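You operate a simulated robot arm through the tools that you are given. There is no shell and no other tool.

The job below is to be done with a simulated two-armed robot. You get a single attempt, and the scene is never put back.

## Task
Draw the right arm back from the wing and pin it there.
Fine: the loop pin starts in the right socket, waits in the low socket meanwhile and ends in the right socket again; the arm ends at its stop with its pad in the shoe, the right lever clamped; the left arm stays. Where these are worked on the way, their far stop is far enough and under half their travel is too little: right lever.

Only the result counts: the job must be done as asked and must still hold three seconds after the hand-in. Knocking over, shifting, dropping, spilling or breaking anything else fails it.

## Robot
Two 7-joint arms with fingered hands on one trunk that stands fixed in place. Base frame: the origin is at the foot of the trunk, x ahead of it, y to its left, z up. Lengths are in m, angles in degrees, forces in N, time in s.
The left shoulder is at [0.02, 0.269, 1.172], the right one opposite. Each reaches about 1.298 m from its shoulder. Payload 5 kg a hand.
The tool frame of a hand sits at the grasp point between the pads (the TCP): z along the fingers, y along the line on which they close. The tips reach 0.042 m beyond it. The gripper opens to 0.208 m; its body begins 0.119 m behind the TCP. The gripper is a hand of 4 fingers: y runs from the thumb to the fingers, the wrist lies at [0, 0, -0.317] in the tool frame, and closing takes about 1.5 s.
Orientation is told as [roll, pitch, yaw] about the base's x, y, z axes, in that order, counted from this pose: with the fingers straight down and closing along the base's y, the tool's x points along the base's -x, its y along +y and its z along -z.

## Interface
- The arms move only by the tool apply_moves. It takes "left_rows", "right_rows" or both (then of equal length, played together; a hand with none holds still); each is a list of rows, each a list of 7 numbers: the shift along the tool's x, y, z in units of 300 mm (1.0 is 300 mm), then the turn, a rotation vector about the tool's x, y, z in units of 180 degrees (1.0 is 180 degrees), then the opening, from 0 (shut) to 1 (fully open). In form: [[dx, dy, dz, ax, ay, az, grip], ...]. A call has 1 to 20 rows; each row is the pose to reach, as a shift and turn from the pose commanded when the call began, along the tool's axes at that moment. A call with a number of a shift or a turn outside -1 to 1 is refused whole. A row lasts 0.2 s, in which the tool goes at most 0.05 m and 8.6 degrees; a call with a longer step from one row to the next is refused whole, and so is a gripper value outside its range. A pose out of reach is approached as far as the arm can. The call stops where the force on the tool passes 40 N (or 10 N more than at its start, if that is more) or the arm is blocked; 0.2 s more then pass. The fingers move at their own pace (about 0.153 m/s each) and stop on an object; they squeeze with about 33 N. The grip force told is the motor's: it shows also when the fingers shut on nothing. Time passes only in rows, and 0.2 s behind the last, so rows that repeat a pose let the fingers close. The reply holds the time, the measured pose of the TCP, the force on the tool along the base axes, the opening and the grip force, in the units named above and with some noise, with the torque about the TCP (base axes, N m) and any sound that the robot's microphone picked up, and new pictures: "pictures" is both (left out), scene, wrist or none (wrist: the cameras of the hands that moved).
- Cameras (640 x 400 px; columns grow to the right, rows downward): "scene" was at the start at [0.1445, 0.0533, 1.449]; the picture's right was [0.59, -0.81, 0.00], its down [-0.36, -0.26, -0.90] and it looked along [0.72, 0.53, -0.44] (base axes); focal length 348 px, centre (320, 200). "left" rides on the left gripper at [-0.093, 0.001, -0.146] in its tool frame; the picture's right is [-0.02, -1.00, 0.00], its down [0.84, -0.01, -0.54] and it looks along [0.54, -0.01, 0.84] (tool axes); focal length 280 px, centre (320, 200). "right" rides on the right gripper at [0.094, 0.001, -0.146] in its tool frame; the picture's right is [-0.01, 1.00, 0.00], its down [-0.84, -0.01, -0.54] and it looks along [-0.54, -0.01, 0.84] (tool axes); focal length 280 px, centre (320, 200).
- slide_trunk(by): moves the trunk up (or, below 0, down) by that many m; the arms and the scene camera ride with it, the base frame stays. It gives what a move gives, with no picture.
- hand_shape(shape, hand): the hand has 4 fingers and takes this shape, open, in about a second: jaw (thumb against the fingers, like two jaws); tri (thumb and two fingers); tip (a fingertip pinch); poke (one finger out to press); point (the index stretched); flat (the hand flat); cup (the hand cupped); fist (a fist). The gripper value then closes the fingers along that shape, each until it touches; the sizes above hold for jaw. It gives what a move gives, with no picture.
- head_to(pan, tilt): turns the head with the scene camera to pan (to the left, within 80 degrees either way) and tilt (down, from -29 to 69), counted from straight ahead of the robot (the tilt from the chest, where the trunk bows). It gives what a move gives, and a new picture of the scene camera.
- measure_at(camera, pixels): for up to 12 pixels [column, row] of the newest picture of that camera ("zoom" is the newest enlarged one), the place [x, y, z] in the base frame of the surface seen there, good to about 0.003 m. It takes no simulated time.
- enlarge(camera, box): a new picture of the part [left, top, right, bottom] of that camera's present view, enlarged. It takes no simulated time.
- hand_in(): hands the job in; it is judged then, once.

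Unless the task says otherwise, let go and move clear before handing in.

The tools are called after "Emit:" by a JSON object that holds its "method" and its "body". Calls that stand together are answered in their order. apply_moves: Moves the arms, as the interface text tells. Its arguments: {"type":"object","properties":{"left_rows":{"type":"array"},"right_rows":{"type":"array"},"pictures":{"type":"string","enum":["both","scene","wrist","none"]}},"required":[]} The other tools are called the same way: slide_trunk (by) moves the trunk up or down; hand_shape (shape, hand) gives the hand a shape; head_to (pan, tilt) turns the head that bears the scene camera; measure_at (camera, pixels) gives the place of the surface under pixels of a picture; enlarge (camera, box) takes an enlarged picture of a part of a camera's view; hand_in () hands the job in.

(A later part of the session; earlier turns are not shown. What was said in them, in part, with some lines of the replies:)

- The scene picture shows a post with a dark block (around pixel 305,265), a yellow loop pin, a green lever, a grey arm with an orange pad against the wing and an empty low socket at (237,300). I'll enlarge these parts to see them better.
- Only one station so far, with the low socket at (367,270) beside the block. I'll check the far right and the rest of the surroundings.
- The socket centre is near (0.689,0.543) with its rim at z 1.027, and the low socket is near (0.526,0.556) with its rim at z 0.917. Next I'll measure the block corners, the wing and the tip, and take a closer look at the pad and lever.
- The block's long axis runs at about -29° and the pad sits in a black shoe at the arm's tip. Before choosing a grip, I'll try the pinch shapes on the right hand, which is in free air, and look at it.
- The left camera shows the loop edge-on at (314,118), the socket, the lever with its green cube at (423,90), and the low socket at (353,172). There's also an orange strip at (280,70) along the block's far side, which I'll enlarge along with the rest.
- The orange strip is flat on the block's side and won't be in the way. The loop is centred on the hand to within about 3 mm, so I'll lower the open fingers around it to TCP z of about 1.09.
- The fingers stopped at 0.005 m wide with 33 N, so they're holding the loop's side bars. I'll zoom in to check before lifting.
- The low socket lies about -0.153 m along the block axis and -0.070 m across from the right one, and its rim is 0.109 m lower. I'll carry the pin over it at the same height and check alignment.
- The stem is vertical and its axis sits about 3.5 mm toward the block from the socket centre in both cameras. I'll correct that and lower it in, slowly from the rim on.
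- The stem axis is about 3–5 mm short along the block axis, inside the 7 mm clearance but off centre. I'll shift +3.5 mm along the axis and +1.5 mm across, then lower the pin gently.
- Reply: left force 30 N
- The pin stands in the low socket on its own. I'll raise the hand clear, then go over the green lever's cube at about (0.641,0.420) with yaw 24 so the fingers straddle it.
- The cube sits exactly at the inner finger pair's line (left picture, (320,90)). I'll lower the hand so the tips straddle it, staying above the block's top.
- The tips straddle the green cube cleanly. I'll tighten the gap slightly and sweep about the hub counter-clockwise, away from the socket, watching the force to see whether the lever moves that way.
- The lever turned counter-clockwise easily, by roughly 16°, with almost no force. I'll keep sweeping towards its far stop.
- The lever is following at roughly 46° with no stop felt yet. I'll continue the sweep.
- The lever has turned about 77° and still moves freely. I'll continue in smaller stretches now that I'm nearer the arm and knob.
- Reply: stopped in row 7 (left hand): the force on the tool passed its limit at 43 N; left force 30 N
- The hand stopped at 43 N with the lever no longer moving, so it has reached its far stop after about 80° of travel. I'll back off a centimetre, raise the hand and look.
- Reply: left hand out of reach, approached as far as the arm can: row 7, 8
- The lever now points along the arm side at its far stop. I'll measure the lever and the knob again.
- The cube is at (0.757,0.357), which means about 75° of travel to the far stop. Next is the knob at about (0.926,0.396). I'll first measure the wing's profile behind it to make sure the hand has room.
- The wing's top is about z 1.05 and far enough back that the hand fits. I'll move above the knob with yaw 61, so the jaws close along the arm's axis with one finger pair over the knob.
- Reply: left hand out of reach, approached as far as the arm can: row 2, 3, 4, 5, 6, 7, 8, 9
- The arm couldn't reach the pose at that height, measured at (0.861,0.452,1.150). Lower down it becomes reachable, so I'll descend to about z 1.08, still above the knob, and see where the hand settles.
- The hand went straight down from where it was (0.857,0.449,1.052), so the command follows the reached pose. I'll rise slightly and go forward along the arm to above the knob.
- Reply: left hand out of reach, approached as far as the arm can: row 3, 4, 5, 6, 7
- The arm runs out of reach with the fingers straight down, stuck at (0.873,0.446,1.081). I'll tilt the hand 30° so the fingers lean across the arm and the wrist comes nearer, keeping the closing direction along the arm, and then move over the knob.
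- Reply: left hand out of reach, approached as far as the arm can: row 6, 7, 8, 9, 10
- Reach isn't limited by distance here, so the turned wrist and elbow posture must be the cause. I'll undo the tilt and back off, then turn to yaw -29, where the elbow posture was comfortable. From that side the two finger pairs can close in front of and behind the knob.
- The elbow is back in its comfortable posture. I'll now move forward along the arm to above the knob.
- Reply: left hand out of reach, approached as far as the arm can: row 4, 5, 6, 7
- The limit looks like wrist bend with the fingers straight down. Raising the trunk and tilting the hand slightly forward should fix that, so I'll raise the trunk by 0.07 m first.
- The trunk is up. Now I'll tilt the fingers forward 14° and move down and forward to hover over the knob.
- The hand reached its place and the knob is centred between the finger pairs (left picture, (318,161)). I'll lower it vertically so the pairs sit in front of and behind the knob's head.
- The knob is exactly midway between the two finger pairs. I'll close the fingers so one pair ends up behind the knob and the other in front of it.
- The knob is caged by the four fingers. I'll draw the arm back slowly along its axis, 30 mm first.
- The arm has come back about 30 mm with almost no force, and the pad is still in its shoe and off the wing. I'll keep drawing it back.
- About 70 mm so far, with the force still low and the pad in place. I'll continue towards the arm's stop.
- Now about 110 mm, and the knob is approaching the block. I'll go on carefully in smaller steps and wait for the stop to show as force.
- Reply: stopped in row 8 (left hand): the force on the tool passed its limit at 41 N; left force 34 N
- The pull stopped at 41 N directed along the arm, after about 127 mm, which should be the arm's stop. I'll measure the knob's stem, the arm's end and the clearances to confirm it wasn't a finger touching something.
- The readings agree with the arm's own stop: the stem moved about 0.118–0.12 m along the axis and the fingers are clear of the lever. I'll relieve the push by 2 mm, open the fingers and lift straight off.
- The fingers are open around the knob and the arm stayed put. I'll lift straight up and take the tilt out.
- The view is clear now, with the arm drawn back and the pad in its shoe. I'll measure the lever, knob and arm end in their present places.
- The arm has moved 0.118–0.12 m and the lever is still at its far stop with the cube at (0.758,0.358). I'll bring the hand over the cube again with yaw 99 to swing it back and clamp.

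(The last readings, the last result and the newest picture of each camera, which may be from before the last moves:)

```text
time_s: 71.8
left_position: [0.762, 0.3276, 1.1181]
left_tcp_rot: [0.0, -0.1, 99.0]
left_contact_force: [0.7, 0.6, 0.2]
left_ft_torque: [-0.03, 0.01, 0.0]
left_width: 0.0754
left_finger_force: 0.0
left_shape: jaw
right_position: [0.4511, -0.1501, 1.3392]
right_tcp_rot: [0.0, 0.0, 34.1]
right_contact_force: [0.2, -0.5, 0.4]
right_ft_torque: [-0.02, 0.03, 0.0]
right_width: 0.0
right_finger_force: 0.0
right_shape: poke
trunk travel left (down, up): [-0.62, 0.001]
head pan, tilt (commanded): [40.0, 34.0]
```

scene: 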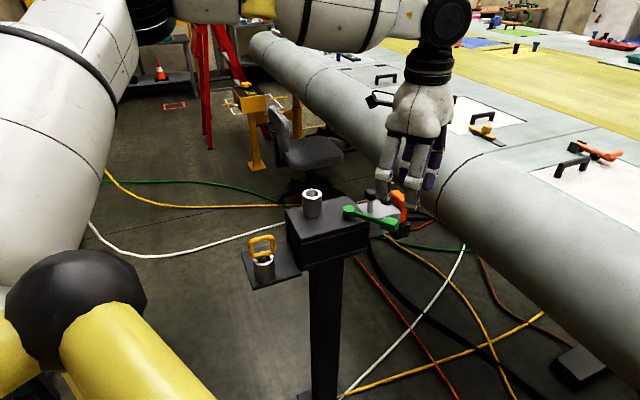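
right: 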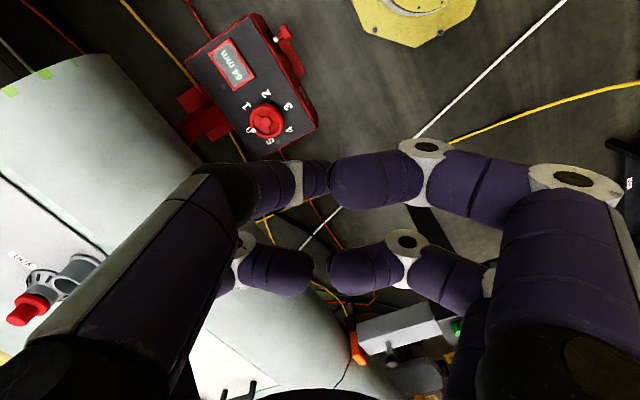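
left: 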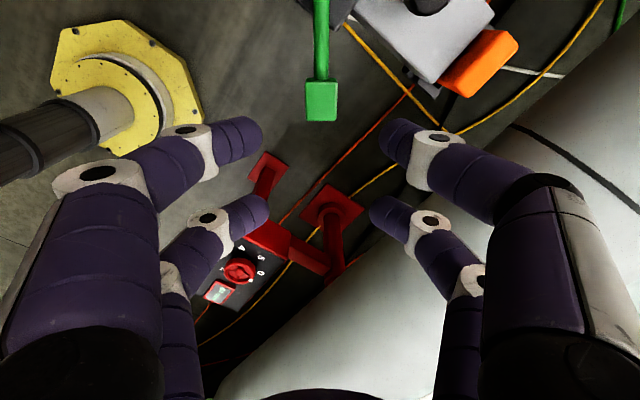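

The cube is lined up with the inner finger pair again (left picture, (321,100)). I'll lower the hand to straddle it.

Emit:
{"method": "apply_moves", "body": {"left_rows": [[0, 0, 0.09, 0, 0, 0, 0.36], [0, 0, 0.18, 0, 0, 0, 0.36], [0, 0, 0.27, 0, 0, 0, 0.36], [0, 0, 0.342, 0, 0, 0, 0.36], [0, 0, 0.342, 0, 0, 0, 0.28], [0, 0, 0.342, 0, 0, 0, 0.26]], "pictures": "both"}}

Emit:
{"method": "enlarge", "body": {"camera": "scene", "box": [310, 150, 430, 260]}}

```text
time_s: 73.2
left_position: [0.7626, 0.3283, 1.0168]
left_tcp_rot: [0.0, -0.1, 98.9]
left_contact_force: [0.3, 0.1, 0.6]
left_ft_torque: [0.0, -0.04, -0.03]
left_width: 0.0544
left_finger_force: 0.0
left_shape: jaw
right_position: [0.4513, -0.1499, 1.3391]
right_tcp_rot: [0.0, -0.1, 34.1]
right_contact_force: [-0.6, 0.7, 0.0]
right_ft_torque: [0.03, 0.01, 0.04]
right_width: 0.0001
right_finger_force: 0.1
right_shape: poke
trunk travel left (down, up): [-0.62, 0.001]
head pan, tilt (commanded): [40.0, 34.0]
```

scene: 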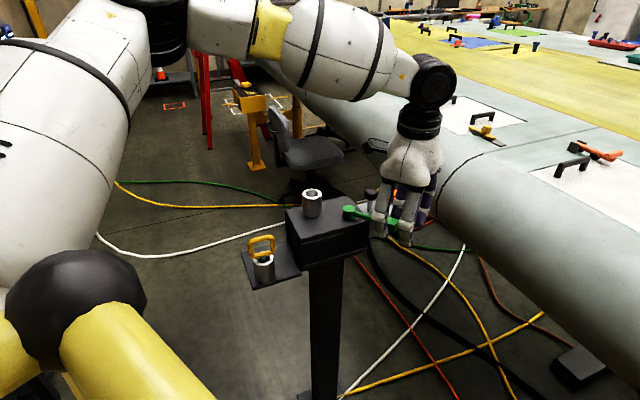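
left: 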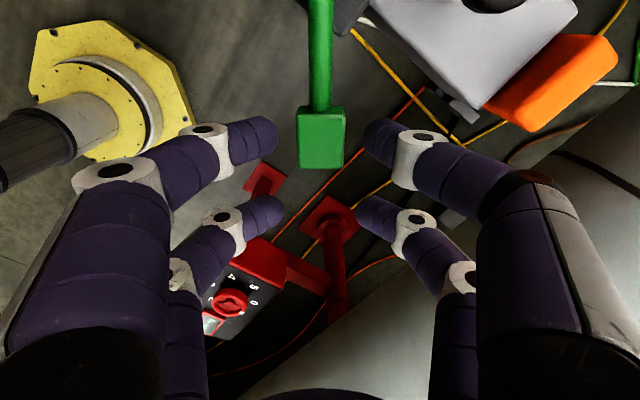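

```text
3.64 times, centred on (370, 205) of scene
```

zoom: 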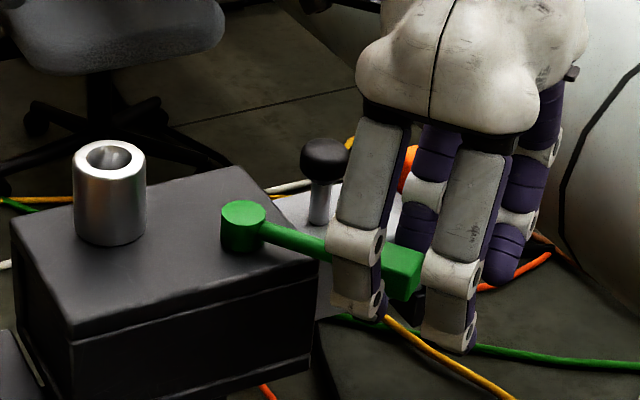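

The hand straddles the cube. I'll sweep it clockwise about the hub, back towards the clamped side.

Emit:
{"method": "apply_moves", "body": {"left_rows": [[-0.0018, 0.0404, 0, 0, 0, 0.0278, 0.26], [-0.007, 0.0805, 0, 0, 0, 0.0556, 0.26], [-0.0158, 0.1199, 0, 0, 0, 0.0833, 0.26], [-0.0279, 0.1585, 0, 0, 0, 0.1111, 0.26], [-0.0434, 0.1958, 0, 0, 0, 0.1389, 0.26], [-0.0621, 0.2317, 0, 0, 0, 0.1667, 0.26], [-0.0838, 0.2658, 0, 0, 0, 0.1944, 0.26], [-0.1084, 0.2978, 0, 0, 0, 0.2222, 0.26], [-0.1357, 0.3276, 0, 0, 0, 0.25, 0.26], [-0.1655, 0.3549, 0, 0, 0, 0.2778, 0.26], [-0.1976, 0.3795, 0, 0, 0, 0.3056, 0.26], [-0.2317, 0.4013, 0, 0, 0, 0.3333, 0.26]], "pictures": "both"}}

Emit:
{"method": "enlarge", "body": {"camera": "scene", "box": [290, 150, 410, 260]}}

```text
time_s: 75.8
left_position: [0.6344, 0.377, 1.0161]
left_tcp_rot: [0.2, -0.1, 38.8]
left_contact_force: [-0.2, 0.1, -0.2]
left_ft_torque: [-0.06, -0.02, -0.01]
left_width: 0.0548
left_finger_force: 0.1
left_shape: jaw
right_position: [0.4505, -0.1498, 1.3395]
right_tcp_rot: [0.0, 0.1, 34.1]
right_contact_force: [-0.3, -0.6, 0.4]
right_ft_torque: [-0.01, -0.05, -0.03]
right_width: 0.0001
right_finger_force: 0.1
right_shape: poke
trunk travel left (down, up): [-0.62, 0.001]
head pan, tilt (commanded): [40.0, 34.0]
```

scene: 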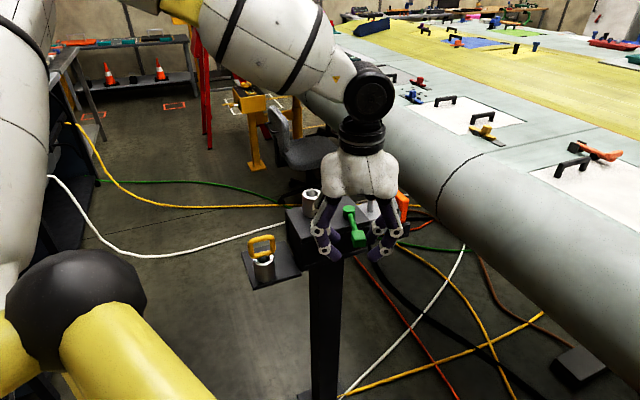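
left: 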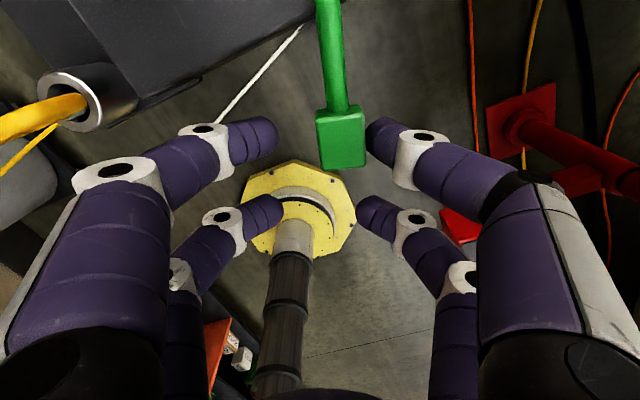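

```text
3.64 times, centred on (350, 205) of scene
```

zoom: 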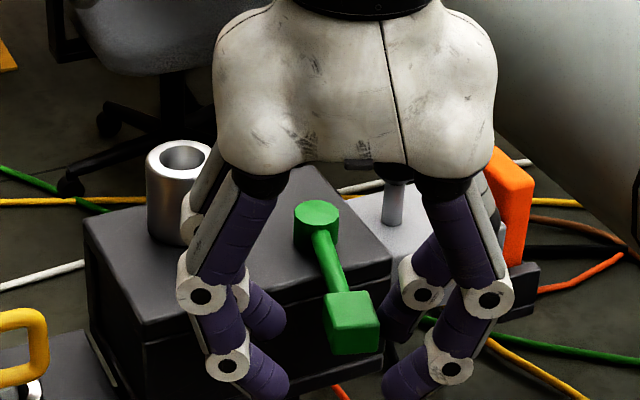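

The lever follows with no force, now around 224°. I'll continue, more slowly near the end, until it comes up against its clamped stop.

Emit:
{"method": "apply_moves", "body": {"left_rows": [[-0.0018, 0.0404, 0, 0, 0, 0.0278, 0.26], [-0.007, 0.0805, 0, 0, 0, 0.0556, 0.26], [-0.0158, 0.1199, 0, 0, 0, 0.0833, 0.26], [-0.0216, 0.1394, 0, 0, 0, 0.0972, 0.26], [-0.0279, 0.1585, 0, 0, 0, 0.1111, 0.26], [-0.0353, 0.1773, 0, 0, 0, 0.125, 0.26], [-0.0434, 0.1958, 0, 0, 0, 0.1389, 0.26]], "pictures": "both"}}

Emit:
{"method": "enlarge", "body": {"camera": "scene", "box": [290, 150, 410, 260]}}

```text
time_s: 77.4
left_position: [0.6082, 0.4304, 1.0157]
left_tcp_rot: [0.1, -0.1, 13.8]
left_contact_force: [3.2, -4.3, 2.5]
left_ft_torque: [-0.25, -0.24, -0.04]
left_width: 0.0567
left_finger_force: 0.1
left_shape: jaw
right_position: [0.4503, -0.1511, 1.3388]
right_tcp_rot: [0.1, 0.1, 34.1]
right_contact_force: [0.1, 0.1, 0.3]
right_ft_torque: [-0.03, -0.04, 0.02]
right_width: 0.0001
right_finger_force: 0.1
right_shape: poke
trunk travel left (down, up): [-0.62, 0.001]
head pan, tilt (commanded): [40.0, 34.0]
```

scene: 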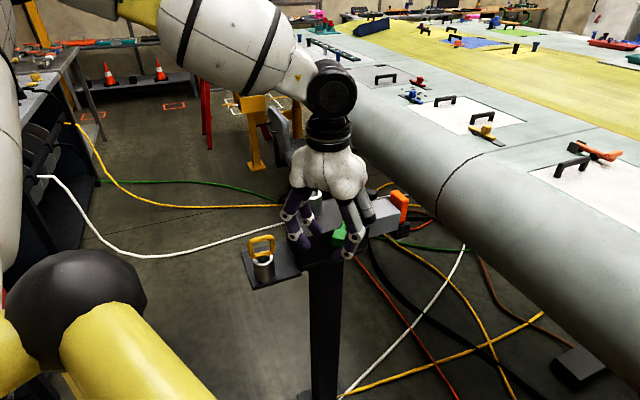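
left: 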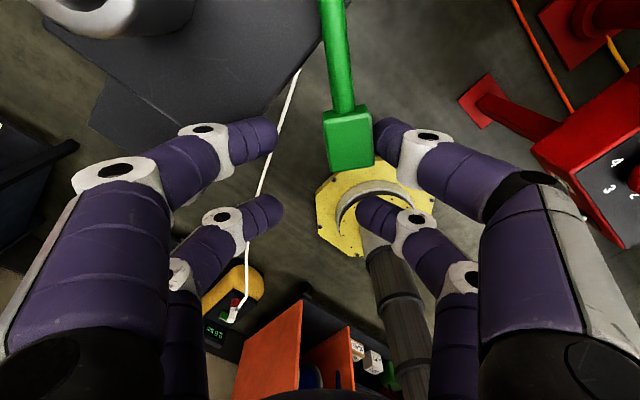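

```text
3.64 times, centred on (350, 205) of scene
```

zoom: 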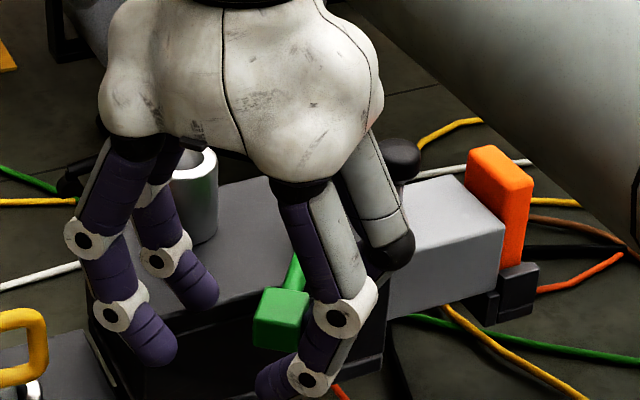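

Force is just beginning to build at 5 N, so the lever is close to its clamped stop. I'll press further in small steps until it's firmly against it.

Emit:
{"method": "apply_moves", "body": {"left_rows": [[-0.0002, 0.0121, 0, 0, 0, 0.0083, 0.26], [-0.0006, 0.0242, 0, 0, 0, 0.0167, 0.26], [-0.0014, 0.0364, 0, 0, 0, 0.025, 0.26], [-0.0025, 0.0484, 0, 0, 0, 0.0333, 0.26], [-0.004, 0.0605, 0, 0, 0, 0.0417, 0.26], [-0.0057, 0.0725, 0, 0, 0, 0.05, 0.26]], "pictures": "both"}}

Emit:
{"method": "enlarge", "body": {"camera": "scene", "box": [290, 150, 410, 260]}}

```text
time_s: 78.8
left_position: [0.6065, 0.4505, 1.0188]
left_tcp_rot: [0.1, -0.3, 4.9]
left_contact_force: [27.8, -19.4, 12.1]
left_ft_torque: [-1.18, -1.29, 0.66]
left_width: 0.0687
left_finger_force: 0.1
left_shape: jaw
right_position: [0.4524, -0.1525, 1.3389]
right_tcp_rot: [0.1, 0.0, 34.0]
right_contact_force: [-0.5, 0.8, -0.3]
right_ft_torque: [0.03, 0.0, -0.04]
right_width: 0.0001
right_finger_force: 0.0
right_shape: poke
trunk travel left (down, up): [-0.62, 0.001]
head pan, tilt (commanded): [40.0, 34.0]
```

scene: 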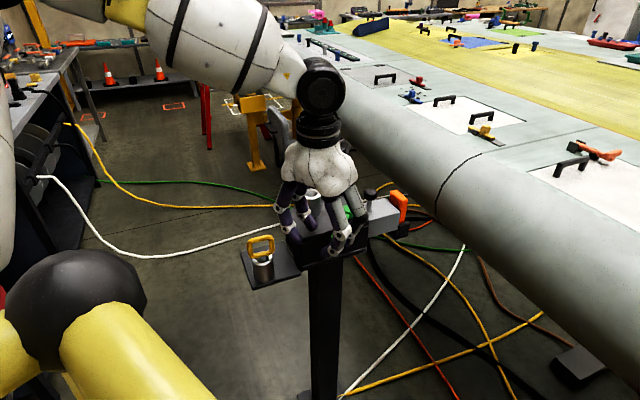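
left: 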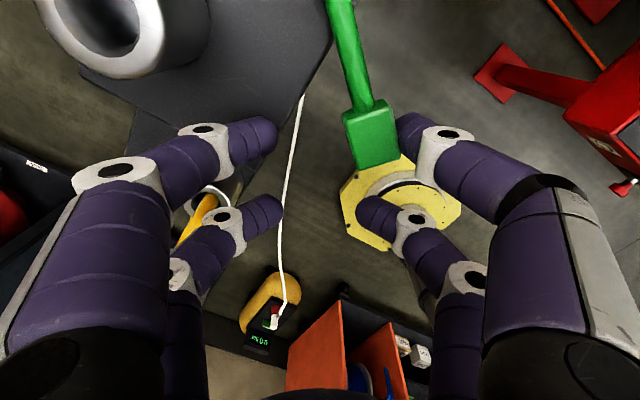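

```text
3.64 times, centred on (350, 205) of scene
```

zoom: 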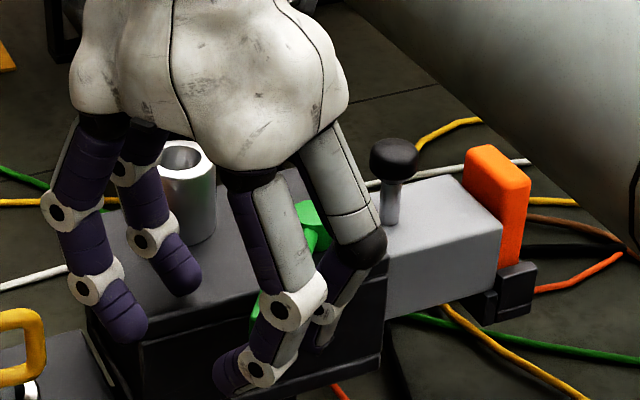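

The lever is firmly against its clamped stop, with about 35 N and the fingers starting to flex. I'll back off and lift clear to check it.

Emit:
{"method": "apply_moves", "body": {"left_rows": [[0, -0.025, 0, 0, 0, -0.015, 0.26], [0, -0.05, 0, 0, 0, -0.03, 0.3], [0, -0.06, 0, 0, 0, -0.04, 0.36], [0, -0.06, -0.06, 0, 0, -0.04, 0.36], [0, -0.06, -0.16, 0, 0, -0.04, 0.36], [0, -0.06, -0.28, 0, 0, -0.04, 0.36], [0, -0.06, -0.4, 0, 0, -0.04, 0.4]], "pictures": "both"}}

Emit:
{"method": "enlarge", "body": {"camera": "scene", "box": [290, 160, 430, 260]}}

```text
time_s: 80.4
left_position: [0.6046, 0.4357, 1.1371]
left_tcp_rot: [0.2, 0.1, 12.1]
left_contact_force: [-0.3, 0.0, -0.7]
left_ft_torque: [0.04, -0.05, 0.0]
left_width: 0.0826
left_finger_force: 0.0
left_shape: jaw
right_position: [0.4519, -0.1506, 1.3397]
right_tcp_rot: [0.0, -0.1, 34.1]
right_contact_force: [-1.2, -0.3, -0.1]
right_ft_torque: [0.05, -0.09, -0.03]
right_width: 0.0001
right_finger_force: 0.1
right_shape: poke
trunk travel left (down, up): [-0.62, 0.001]
head pan, tilt (commanded): [40.0, 34.0]
```

scene: 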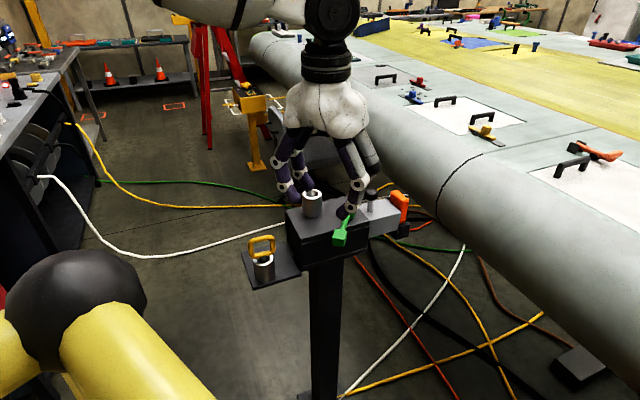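
left: 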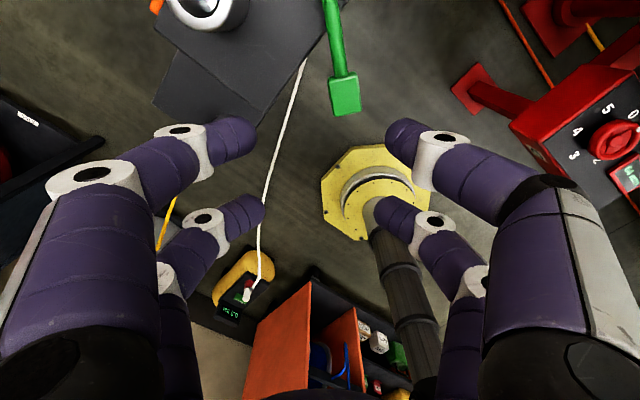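

```text
4.00 times, centred on (360, 210) of scene
```

zoom: 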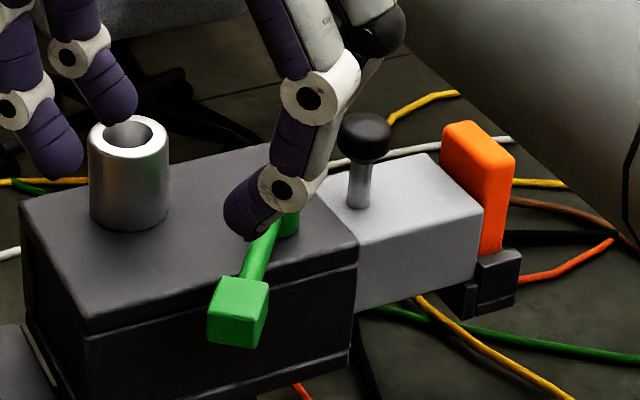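

Emit:
{"method": "measure_at", "body": {"camera": "zoom", "pixels": [[238, 295], [222, 290], [258, 292], [235, 325], [289, 222], [265, 245], [365, 120], [360, 185], [128, 135], [94, 145], [163, 145], [128, 155]]}}

Emit:
{"method": "measure_at", "body": {"camera": "left", "pixels": [[345, 90], [333, 95], [358, 95], [335, 40]]}}

```text
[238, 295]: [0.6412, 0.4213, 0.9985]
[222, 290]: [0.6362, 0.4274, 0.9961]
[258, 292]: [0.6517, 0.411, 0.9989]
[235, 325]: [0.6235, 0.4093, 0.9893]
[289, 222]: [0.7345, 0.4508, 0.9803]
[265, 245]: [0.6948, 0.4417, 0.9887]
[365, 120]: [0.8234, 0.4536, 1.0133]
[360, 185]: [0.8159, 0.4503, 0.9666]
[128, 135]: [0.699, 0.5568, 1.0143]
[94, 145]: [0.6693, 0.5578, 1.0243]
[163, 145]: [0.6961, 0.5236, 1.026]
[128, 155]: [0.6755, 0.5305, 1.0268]
```

```text
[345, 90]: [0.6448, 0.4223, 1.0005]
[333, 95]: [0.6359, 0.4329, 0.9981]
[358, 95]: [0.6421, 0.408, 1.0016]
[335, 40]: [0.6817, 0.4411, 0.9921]
```

The lever's cube is back at (0.641,0.421), exactly its starting place, so it's clamped again, and the arm stayed at its stop. Now I'll fetch the pin, going above the low socket at yaw -29.

Emit:
{"method": "apply_moves", "body": {"left_rows": [[0.029, 0.077, 0, 0, 0, 0.038, 0.45], [0.058, 0.154, 0, 0, 0, 0.076, 0.5], [0.087, 0.23, 0, 0, 0, 0.114, 0.55], [0.116, 0.307, 0, 0, 0, 0.152, 0.6], [0.145, 0.384, 0, 0, 0, 0.19, 0.6], [0.174, 0.461, 0, 0, 0, 0.228, 0.6], [0.174, 0.461, 0, 0, 0, 0.228, 0.6]], "pictures": "both"}}

Emit:
{"method": "enlarge", "body": {"camera": "left", "box": [240, 60, 400, 220]}}

Emit:
{"method": "enlarge", "body": {"camera": "scene", "box": [230, 160, 430, 300]}}

```text
time_s: 82.0
left_position: [0.5251, 0.5567, 1.1371]
left_tcp_rot: [0.2, 0.2, -28.9]
left_contact_force: [-0.1, -0.8, 0.2]
left_ft_torque: [0.08, -0.01, -0.05]
left_width: 0.1243
left_finger_force: 0.1
left_shape: jaw
right_position: [0.4508, -0.151, 1.3374]
right_tcp_rot: [0.1, -0.1, 34.2]
right_contact_force: [0.3, -1.5, -0.1]
right_ft_torque: [0.06, 0.0, 0.0]
right_width: 0.0
right_finger_force: 0.1
right_shape: poke
trunk travel left (down, up): [-0.62, 0.001]
head pan, tilt (commanded): [40.0, 34.0]
```

scene: 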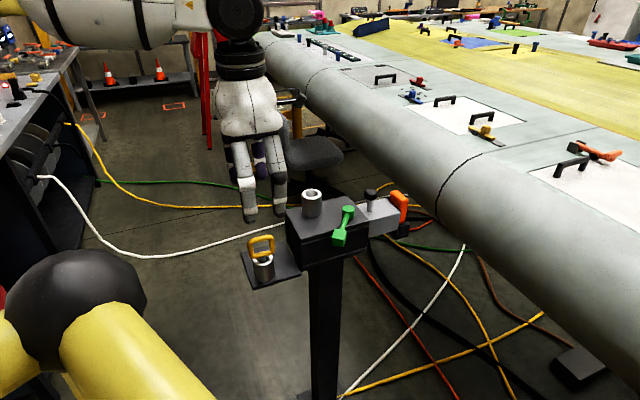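
left: 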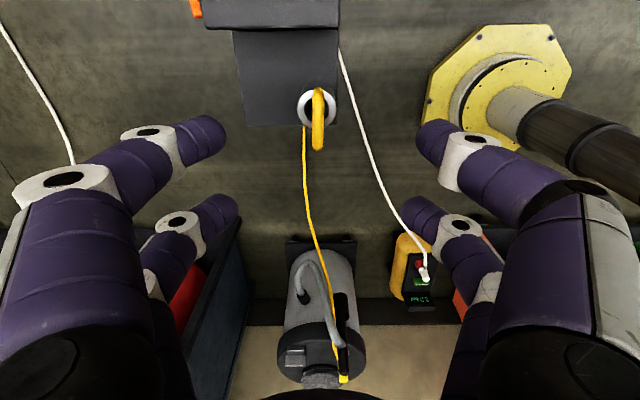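

```text
2.50 times, centred on (320, 140) of left
```

zoom: 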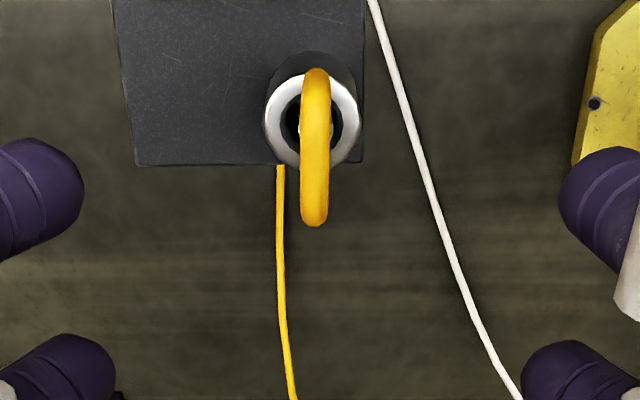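

```text
2.86 times, centred on (330, 230) of scene
```

zoom: 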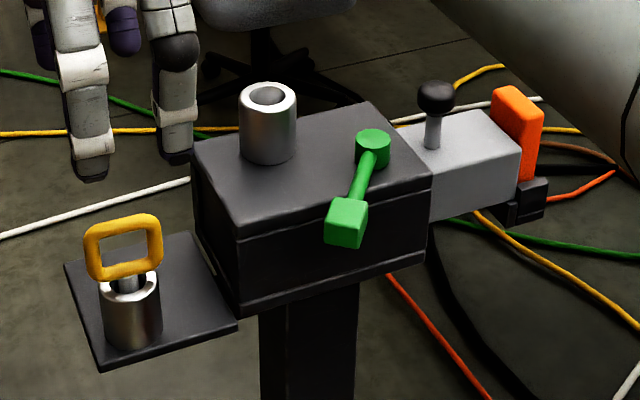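

The loop is edge-on and centred between the finger pairs (left picture, column 318). I'll lower around it to the same grasp height as before.

Emit:
{"method": "apply_moves", "body": {"left_rows": [[0, 0.003, 0.13, 0, 0, 0, 0.6], [0, 0.003, 0.26, 0, 0, 0, 0.6], [0, 0.003, 0.39, 0, 0, 0, 0.6], [0, 0.003, 0.47, 0, 0, 0, 0.6], [0, 0.003, 0.515, 0, 0, 0, 0.6], [0, 0.003, 0.515, 0, 0, 0, 0.6]], "pictures": "wrist"}}

Emit:
{"method": "enlarge", "body": {"camera": "left", "box": [240, 90, 400, 250]}}

```text
time_s: 83.4
left_position: [0.5252, 0.5589, 0.9836]
left_tcp_rot: [0.2, 0.0, -29.0]
left_contact_force: [0.8, 0.1, 0.5]
left_ft_torque: [0.03, -0.07, 0.02]
left_width: 0.1243
left_finger_force: 0.1
left_shape: jaw
right_position: [0.4501, -0.1504, 1.34]
right_tcp_rot: [0.0, -0.1, 34.2]
right_contact_force: [-0.3, -0.3, -0.4]
right_ft_torque: [0.01, -0.05, -0.01]
right_width: 0.0
right_finger_force: 0.0
right_shape: poke
trunk travel left (down, up): [-0.62, 0.001]
head pan, tilt (commanded): [40.0, 34.0]
```

left: 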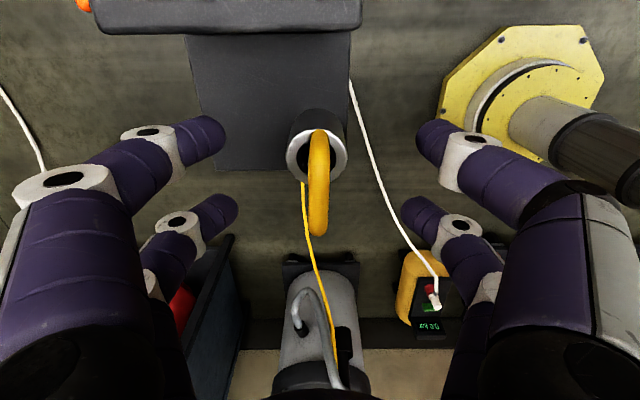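

```text
2.50 times, centred on (320, 170) of left
```

zoom: 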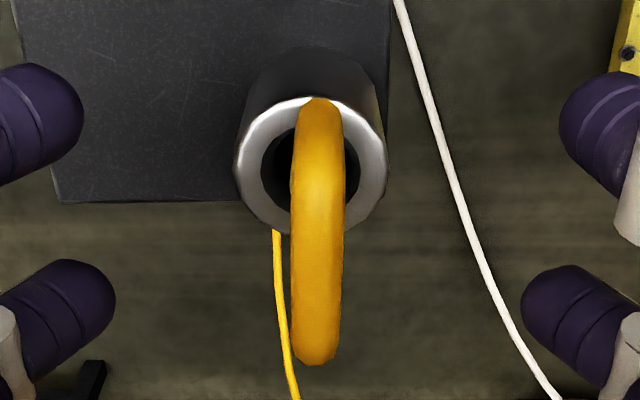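

The geometry looks the same as in the first grasp. I'll close on the loop.

Emit:
{"method": "apply_moves", "body": {"left_rows": [[0, 0, 0, 0, 0, 0, 0.3], [0, 0, 0, 0, 0, 0, 0.1], [0, 0, 0, 0, 0, 0, 0], [0, 0, 0, 0, 0, 0, 0], [0, 0, 0, 0, 0, 0, 0], [0, 0, 0, 0, 0, 0, 0], [0, 0, 0, 0, 0, 0, 0]], "pictures": "wrist"}}

Emit:
{"method": "enlarge", "body": {"camera": "left", "box": [240, 90, 400, 250]}}

```text
time_s: 85.0
left_position: [0.5239, 0.5599, 0.9817]
left_tcp_rot: [0.2, 0.1, -28.9]
left_contact_force: [-0.9, 0.3, -0.6]
left_ft_torque: [0.02, -0.04, -0.02]
left_width: 0.0053
left_finger_force: 33.3
left_shape: jaw
right_position: [0.4511, -0.1498, 1.3404]
right_tcp_rot: [-0.1, 0.0, 34.1]
right_contact_force: [0.1, 0.4, -0.8]
right_ft_torque: [-0.05, 0.01, 0.03]
right_width: 0.0
right_finger_force: 0.0
right_shape: poke
trunk travel left (down, up): [-0.62, 0.001]
head pan, tilt (commanded): [40.0, 34.0]
```

left: 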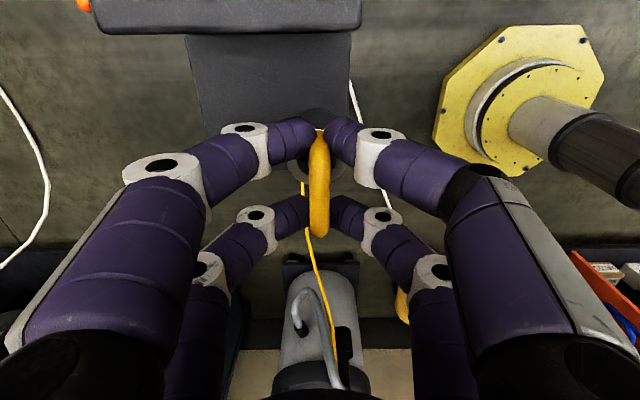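

```text
2.50 times, centred on (320, 170) of left
```

zoom: 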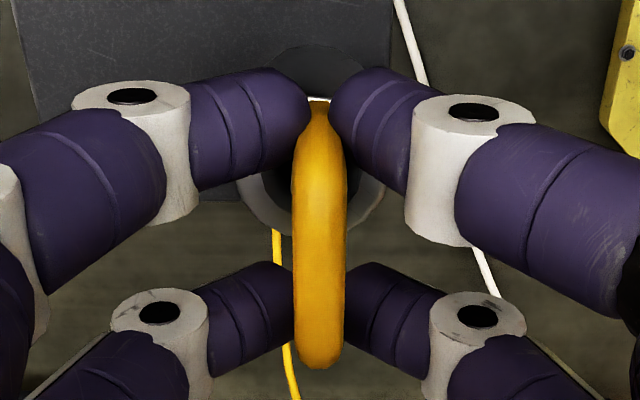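

The loop is held again at 0.005 m and 33 N. I'll lift it straight out of the low socket.

Emit:
{"method": "apply_moves", "body": {"left_rows": [[0, 0, -0.04, 0, 0, 0, 0], [0, 0, -0.1, 0, 0, 0, 0], [0, 0, -0.18, 0, 0, 0, 0], [0, 0, -0.28, 0, 0, 0, 0], [0, 0, -0.4, 0, 0, 0, 0], [0, 0, -0.53, 0, 0, 0, 0], [0, 0, -0.66, 0, 0, 0, 0], [0, 0, -0.78, 0, 0, 0, 0], [0, 0, -0.86, 0, 0, 0, 0]], "pictures": "both"}}

```text
time_s: 87.0
left_position: [0.5241, 0.5571, 1.2403]
left_tcp_rot: [0.1, 0.1, -28.9]
left_contact_force: [-0.1, -0.2, -0.3]
left_ft_torque: [0.01, -0.03, 0.03]
left_width: 0.0055
left_finger_force: 32.9
left_shape: jaw
right_position: [0.4513, -0.1504, 1.3381]
right_tcp_rot: [-0.1, -0.1, 34.1]
right_contact_force: [0.2, -1.0, 0.1]
right_ft_torque: [0.04, -0.07, -0.01]
right_width: 0.0
right_finger_force: 0.1
right_shape: poke
trunk travel left (down, up): [-0.62, 0.001]
head pan, tilt (commanded): [40.0, 34.0]
```

scene: 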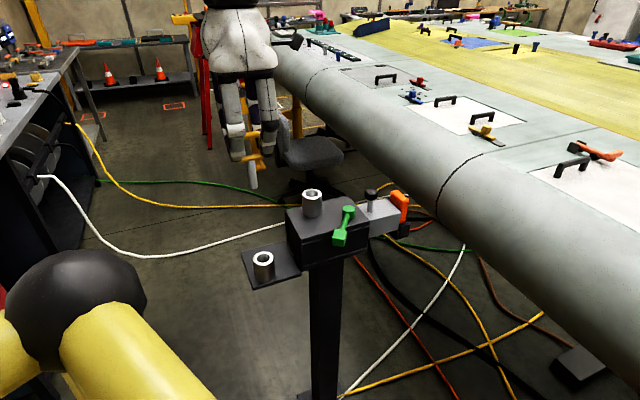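
left: 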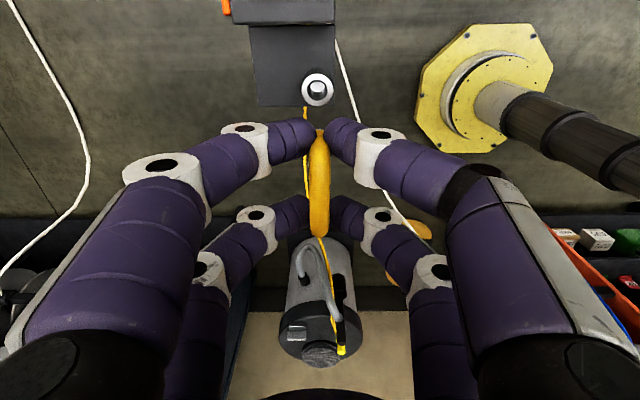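

The pin is out. I'll carry it back over the right socket and lower it until the stem is just above the rim.

Emit:
{"method": "apply_moves", "body": {"left_rows": [[-0.085, 0.038, 0, 0, 0, 0, 0], [-0.17, 0.076, 0, 0, 0, 0, 0], [-0.255, 0.114, 0, 0, 0, 0, 0], [-0.34, 0.152, 0, 0, 0, 0, 0], [-0.425, 0.19, 0, 0, 0, 0, 0], [-0.508, 0.228, 0, 0, 0, 0, 0], [-0.508, 0.228, 0.08, 0, 0, 0, 0], [-0.508, 0.228, 0.17, 0, 0, 0, 0], [-0.508, 0.228, 0.25, 0, 0, 0, 0], [-0.508, 0.228, 0.285, 0, 0, 0, 0], [-0.508, 0.228, 0.285, 0, 0, 0, 0]], "pictures": "both"}}

Emit:
{"method": "enlarge", "body": {"camera": "scene", "box": [290, 160, 340, 230]}}

Emit:
{"method": "enlarge", "body": {"camera": "left", "box": [240, 60, 400, 220]}}

```text
time_s: 89.4
left_position: [0.6918, 0.5451, 1.1568]
left_tcp_rot: [0.1, 0.0, -28.9]
left_contact_force: [0.3, -0.2, -0.8]
left_ft_torque: [-0.02, -0.03, 0.0]
left_width: 0.0054
left_finger_force: 32.7
left_shape: jaw
right_position: [0.4524, -0.1494, 1.3398]
right_tcp_rot: [0.0, 0.1, 34.1]
right_contact_force: [-0.7, -0.1, 1.1]
right_ft_torque: [-0.04, -0.03, 0.0]
right_width: 0.0001
right_finger_force: 0.1
right_shape: poke
trunk travel left (down, up): [-0.62, 0.001]
head pan, tilt (commanded): [40.0, 34.0]
```

scene: 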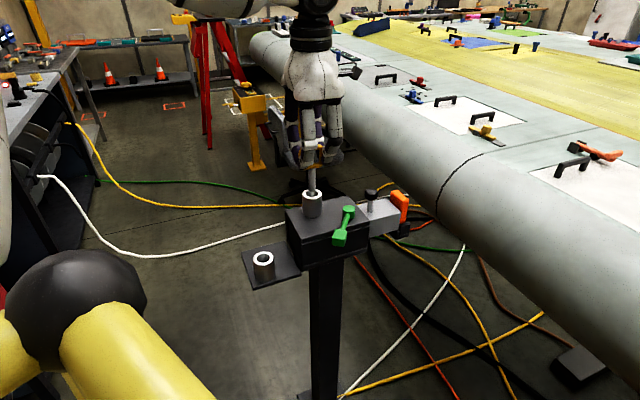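
left: 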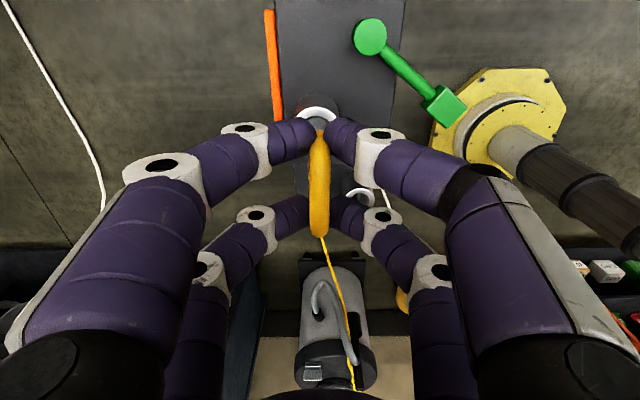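

```text
5.71 times, centred on (315, 195) of scene
```

zoom: 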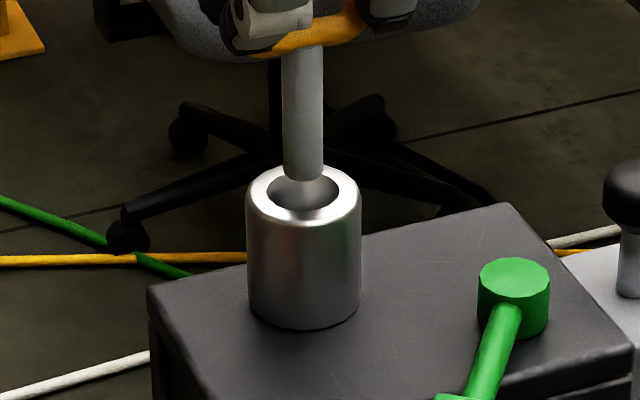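

```text
2.50 times, centred on (320, 140) of left
```

zoom: 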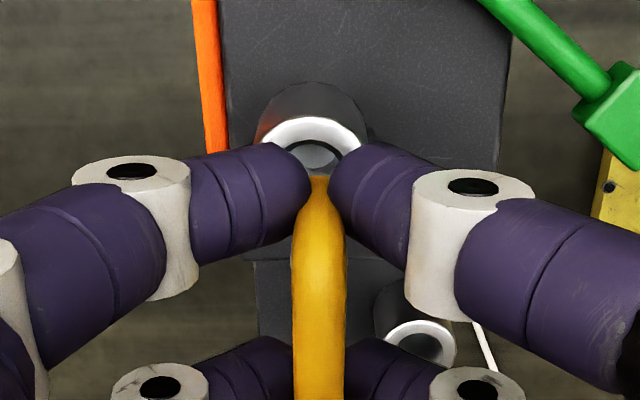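

The stem's end is just above the right socket. I'll measure the stem line and the rim to fine-tune the centring.

Emit:
{"method": "measure_at", "body": {"camera": "left", "pixels": [[319, 109], [300, 117], [336, 117]]}}

Emit:
{"method": "enlarge", "body": {"camera": "scene", "box": [290, 160, 340, 230]}}

Emit:
{"method": "measure_at", "body": {"camera": "zoom", "pixels": [[303, 80], [303, 120], [303, 150], [303, 172], [250, 192], [357, 192], [303, 219], [303, 80], [262, 178], [345, 178], [262, 210], [345, 208]]}}

```text
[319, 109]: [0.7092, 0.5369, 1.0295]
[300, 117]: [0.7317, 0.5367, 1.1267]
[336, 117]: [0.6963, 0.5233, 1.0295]
```

```text
5.71 times, centred on (315, 195) of scene
```

zoom: 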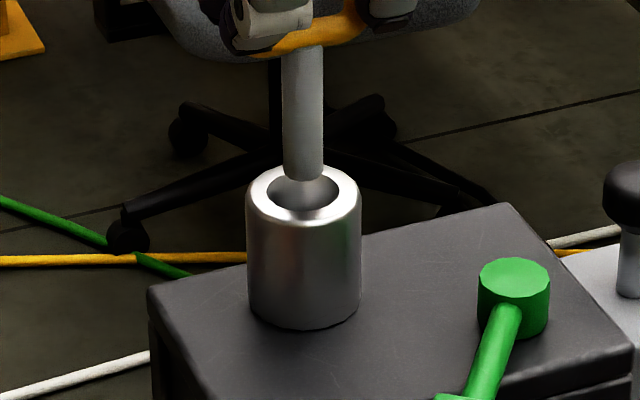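

```text
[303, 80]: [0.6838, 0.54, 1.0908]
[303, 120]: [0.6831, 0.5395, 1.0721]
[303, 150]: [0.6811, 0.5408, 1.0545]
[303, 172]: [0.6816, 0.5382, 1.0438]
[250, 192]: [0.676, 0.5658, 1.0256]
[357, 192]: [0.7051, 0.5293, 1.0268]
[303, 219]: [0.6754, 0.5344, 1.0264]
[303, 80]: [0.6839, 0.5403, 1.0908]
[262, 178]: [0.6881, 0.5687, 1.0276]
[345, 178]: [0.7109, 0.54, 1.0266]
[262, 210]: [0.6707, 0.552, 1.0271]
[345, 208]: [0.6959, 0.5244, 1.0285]
```

The stem is within about 3 mm of the socket's centre. I'll make that small correction and lower the pin in.

Emit:
{"method": "apply_moves", "body": {"left_rows": [[-0.004, 0.007, 0, 0, 0, 0, 0], [-0.004, 0.007, 0.04, 0, 0, 0, 0], [-0.004, 0.007, 0.08, 0, 0, 0, 0], [-0.004, 0.007, 0.12, 0, 0, 0, 0], [-0.004, 0.007, 0.155, 0, 0, 0, 0], [-0.004, 0.007, 0.185, 0, 0, 0, 0], [-0.004, 0.007, 0.205, 0, 0, 0, 0], [-0.004, 0.007, 0.205, 0, 0, 0, 0]], "pictures": "both"}}

Emit:
{"method": "enlarge", "body": {"camera": "scene", "box": [280, 160, 350, 250]}}

```text
time_s: 91.2
left_position: [0.6929, 0.5466, 1.0943]
left_tcp_rot: [0.1, 0.0, -28.9]
left_contact_force: [1.0, -0.4, -0.7]
left_ft_torque: [0.01, 0.02, 0.0]
left_width: 0.0055
left_finger_force: 32.7
left_shape: jaw
right_position: [0.4519, -0.1519, 1.3391]
right_tcp_rot: [0.0, 0.0, 34.2]
right_contact_force: [-0.2, -0.7, -0.1]
right_ft_torque: [0.0, -0.03, -0.03]
right_width: 0.0001
right_finger_force: 0.1
right_shape: poke
trunk travel left (down, up): [-0.62, 0.001]
head pan, tilt (commanded): [40.0, 34.0]
```

scene: 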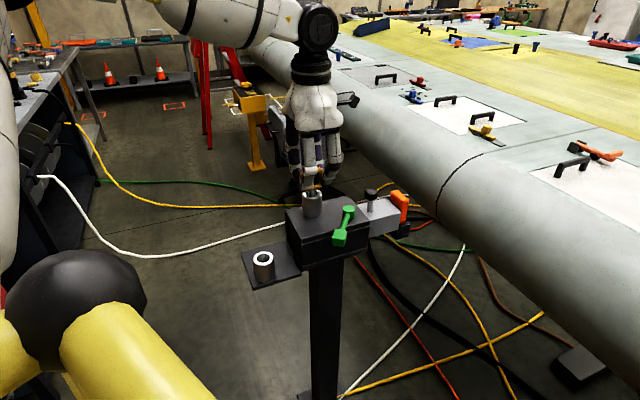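
left: 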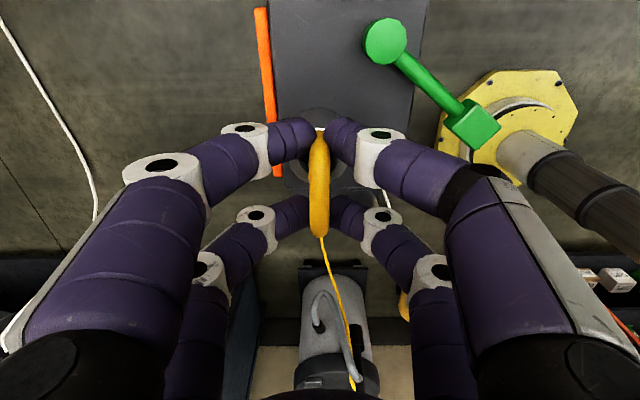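

```text
4.44 times, centred on (315, 205) of scene
```

zoom: 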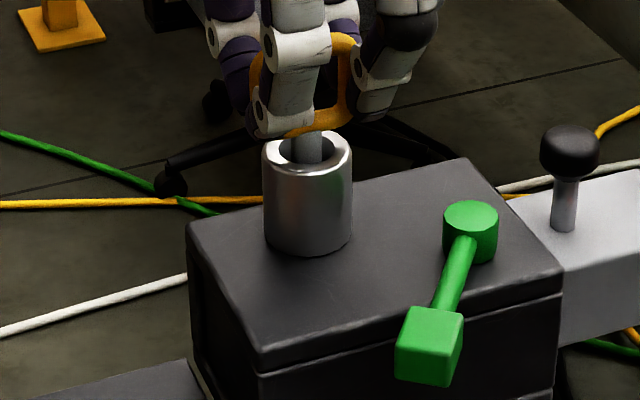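

The pin is well into the right socket with no force. I'll ease down to find the bottom.

Emit:
{"method": "apply_moves", "body": {"left_rows": [[0, 0, 0.006, 0, 0, 0, 0], [0, 0, 0.011, 0, 0, 0, 0], [0, 0, 0.015, 0, 0, 0, 0], [0, 0, 0.015, 0, 0, 0, 0]], "pictures": "none"}}

```text
time_s: 92.2
left_position: [0.6926, 0.547, 1.0907]
left_tcp_rot: [0.2, 0.0, -28.8]
left_contact_force: [0.6, 1.3, 7.7]
left_ft_torque: [0.04, 0.03, -0.01]
left_width: 0.0054
left_finger_force: 32.9
left_shape: jaw
right_position: [0.4514, -0.1501, 1.3383]
right_tcp_rot: [-0.1, -0.1, 34.0]
right_contact_force: [-0.1, -0.6, -0.8]
right_ft_torque: [0.01, 0.0, 0.01]
right_width: 0.0
right_finger_force: 0.0
right_shape: poke
trunk travel left (down, up): [-0.62, 0.001]
head pan, tilt (commanded): [40.0, 34.0]
```

The pin has touched bottom at 7.7 N, at the same depth it had at the start. I'll let go gently.

Emit:
{"method": "apply_moves", "body": {"left_rows": [[0, 0, -0.002, 0, 0, 0, 0], [0, 0, -0.002, 0, 0, 0, 0.12], [0, 0, -0.002, 0, 0, 0, 0.25], [0, 0, -0.002, 0, 0, 0, 0.4], [0, 0, -0.002, 0, 0, 0, 0.55], [0, 0, -0.002, 0, 0, 0, 0.6], [0, 0, -0.002, 0, 0, 0, 0.6], [0, 0, -0.002, 0, 0, 0, 0.6]], "pictures": "both"}}

Emit:
{"method": "enlarge", "body": {"camera": "left", "box": [240, 90, 400, 250]}}

```text
time_s: 94.0
left_position: [0.6922, 0.5472, 1.09]
left_tcp_rot: [0.1, 0.1, -28.9]
left_contact_force: [-0.2, 1.2, -1.0]
left_ft_torque: [-0.01, 0.02, -0.03]
left_width: 0.1242
left_finger_force: 0.2
left_shape: jaw
right_position: [0.4518, -0.1496, 1.339]
right_tcp_rot: [0.0, -0.1, 34.1]
right_contact_force: [-0.4, -0.6, -0.2]
right_ft_torque: [0.02, 0.01, 0.02]
right_width: 0.0001
right_finger_force: 0.0
right_shape: poke
trunk travel left (down, up): [-0.62, 0.001]
head pan, tilt (commanded): [40.0, 34.0]
```

scene: 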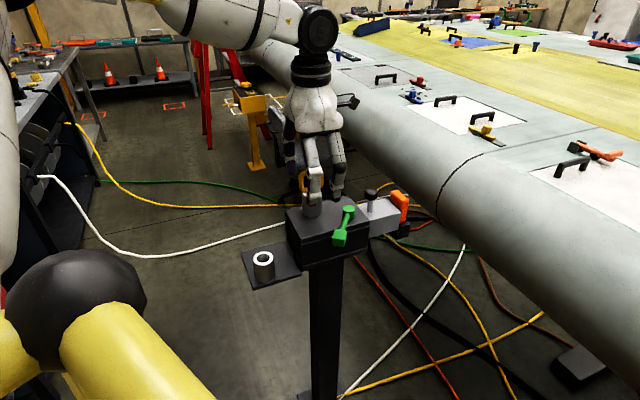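
left: 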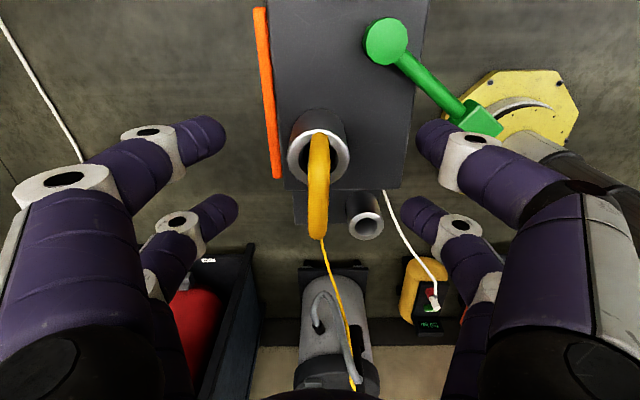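

```text
2.50 times, centred on (320, 170) of left
```

zoom: 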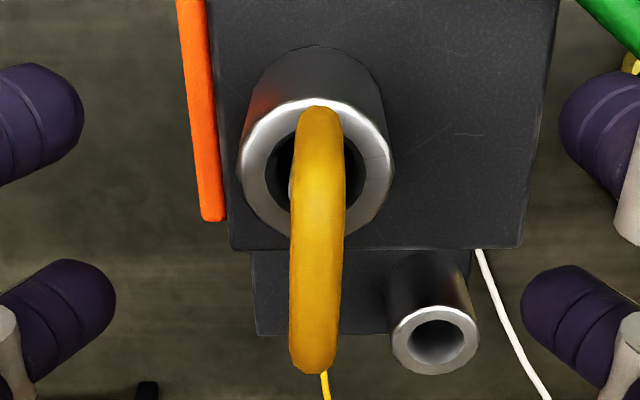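

The pin stands in the right socket as it did at the start. I'll raise the hand straight up and move it away to the side, then check everything.

Emit:
{"method": "apply_moves", "body": {"left_rows": [[0, 0, -0.08, 0, 0, 0, 0.6], [0, 0, -0.2, 0, 0, 0, 0.6], [0, 0, -0.33, 0, 0, 0, 0.6], [0, 0, -0.46, 0, 0, 0, 0.6], [0, 0, -0.58, 0, 0, 0, 0.6], [0.12, 0, -0.62, 0, 0, 0, 0.6], [0.26, 0.04, -0.66, 0, 0, 0, 0.6], [0.4, 0.08, -0.7, 0, 0, 0, 0.6], [0.54, 0.12, -0.72, 0, 0, 0, 0.6], [0.68, 0.16, -0.72, 0, 0, 0, 0.6]], "pictures": "both"}}

Emit:
{"method": "enlarge", "body": {"camera": "scene", "box": [230, 150, 430, 290]}}

```text
time_s: 96.2
left_position: [0.5368, 0.6896, 1.3072]
left_tcp_rot: [0.1, 0.0, -28.8]
left_contact_force: [0.7, 0.8, -0.5]
left_ft_torque: [-0.13, -0.16, 0.0]
left_width: 0.124
left_finger_force: 0.0
left_shape: jaw
right_position: [0.4487, -0.148, 1.3389]
right_tcp_rot: [-0.1, -0.1, 34.1]
right_contact_force: [-1.2, 1.2, 0.6]
right_ft_torque: [-0.16, -0.15, -0.01]
right_width: 0.0002
right_finger_force: 0.1
right_shape: poke
trunk travel left (down, up): [-0.62, 0.001]
head pan, tilt (commanded): [40.0, 34.0]
```

scene: 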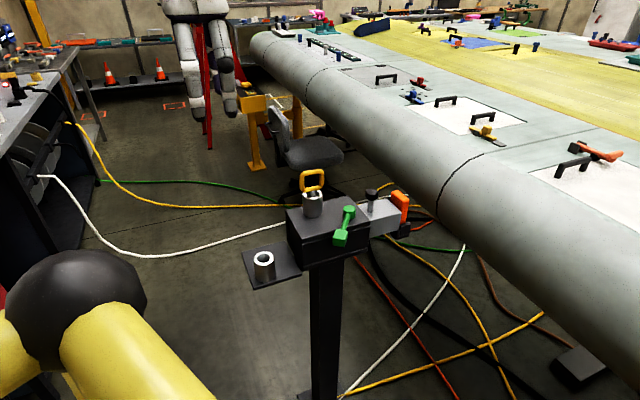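
left: 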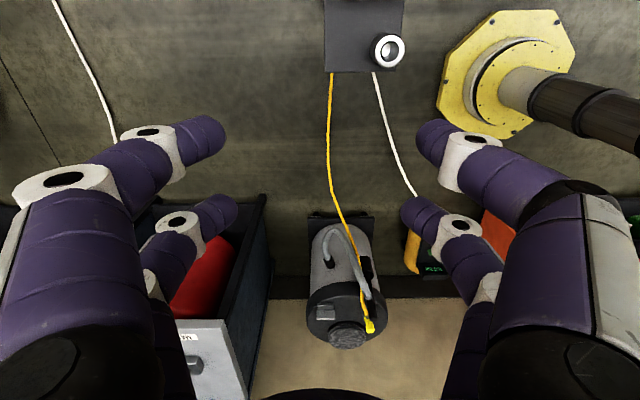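

```text
2.86 times, centred on (330, 220) of scene
```

zoom: 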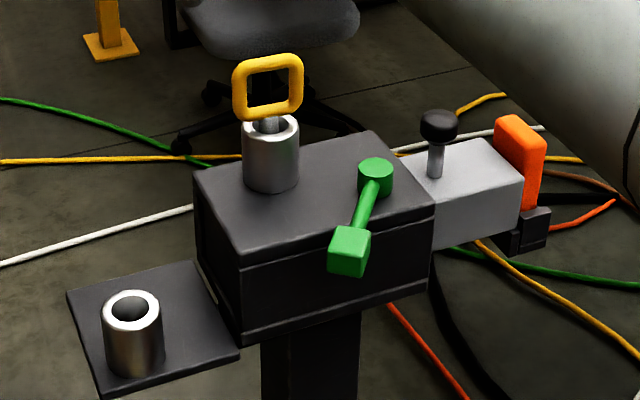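

The pin is in the right socket, the lever is clamped, the arm is drawn back, the low socket is empty and the hand is clear. I'll take one last close look at the pad and shoe and re-measure the knob.

Emit:
{"method": "enlarge", "body": {"camera": "scene", "box": [350, 170, 430, 250]}}

Emit:
{"method": "measure_at", "body": {"camera": "zoom", "pixels": [[168, 110], [148, 120], [190, 122], [165, 165], [400, 110], [420, 230], [330, 180]]}}

```text
5.00 times, centred on (390, 210) of scene
```

zoom: 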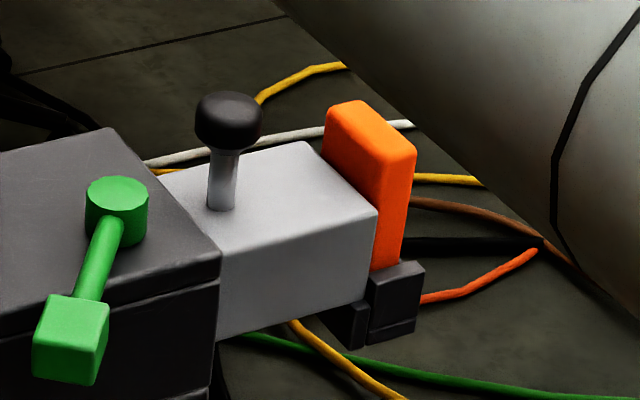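

```text
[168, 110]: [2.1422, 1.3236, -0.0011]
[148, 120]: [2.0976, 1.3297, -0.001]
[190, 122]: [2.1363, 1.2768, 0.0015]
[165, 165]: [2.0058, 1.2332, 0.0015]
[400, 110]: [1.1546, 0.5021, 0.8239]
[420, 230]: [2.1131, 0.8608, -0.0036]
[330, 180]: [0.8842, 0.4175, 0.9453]
```

The pad stands upright in its shoe just as it did at the start. I'll re-measure the knob and stem on the right pixels for a last check of the arm's position.

Emit:
{"method": "measure_at", "body": {"camera": "zoom", "pixels": [[228, 100], [199, 118], [260, 118], [223, 180], [372, 215], [310, 148], [370, 130], [70, 315], [117, 195]]}}

```text
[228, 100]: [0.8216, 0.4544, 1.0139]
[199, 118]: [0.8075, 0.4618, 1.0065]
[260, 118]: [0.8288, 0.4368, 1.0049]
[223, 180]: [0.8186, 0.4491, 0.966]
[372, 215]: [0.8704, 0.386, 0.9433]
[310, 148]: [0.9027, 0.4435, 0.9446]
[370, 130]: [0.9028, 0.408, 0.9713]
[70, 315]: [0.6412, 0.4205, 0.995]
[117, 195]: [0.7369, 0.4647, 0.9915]
```

The knob at (0.8186,0.449), the lever cube at (0.641,0.4205) and the pad are all where they should be and steady, and the hands are clear. I'm handing in.

Emit:
{"method": "hand_in", "body": {}}

```text
The job is handed in.
```

The right arm is drawn back from the wing to its stop, the right lever is clamped and the loop pin is back in the right socket. I've handed the job in and have no verdict yet.

- **Arm:** it came back about 0.12 m and stopped hard (41 N along its axis). It had not moved when I measured it just before handing in.
- **Pad:** the orange pad is still upright in its shoe.
- **Lever:** I swung it about 75° to its far stop to free the arm, then back to its starting position, pressing it against that stop with about 35 N.
- **Pin:** it waited in the low socket while I worked. It then went back into the right socket at its original depth.
- **Left arm:** I saw no second arm or lever anywhere around the robot, so nothing there was touched.

Both hands are clear of the station. The trunk is still 0.07 m higher than at the start; I raised it so the left hand could reach the knob.
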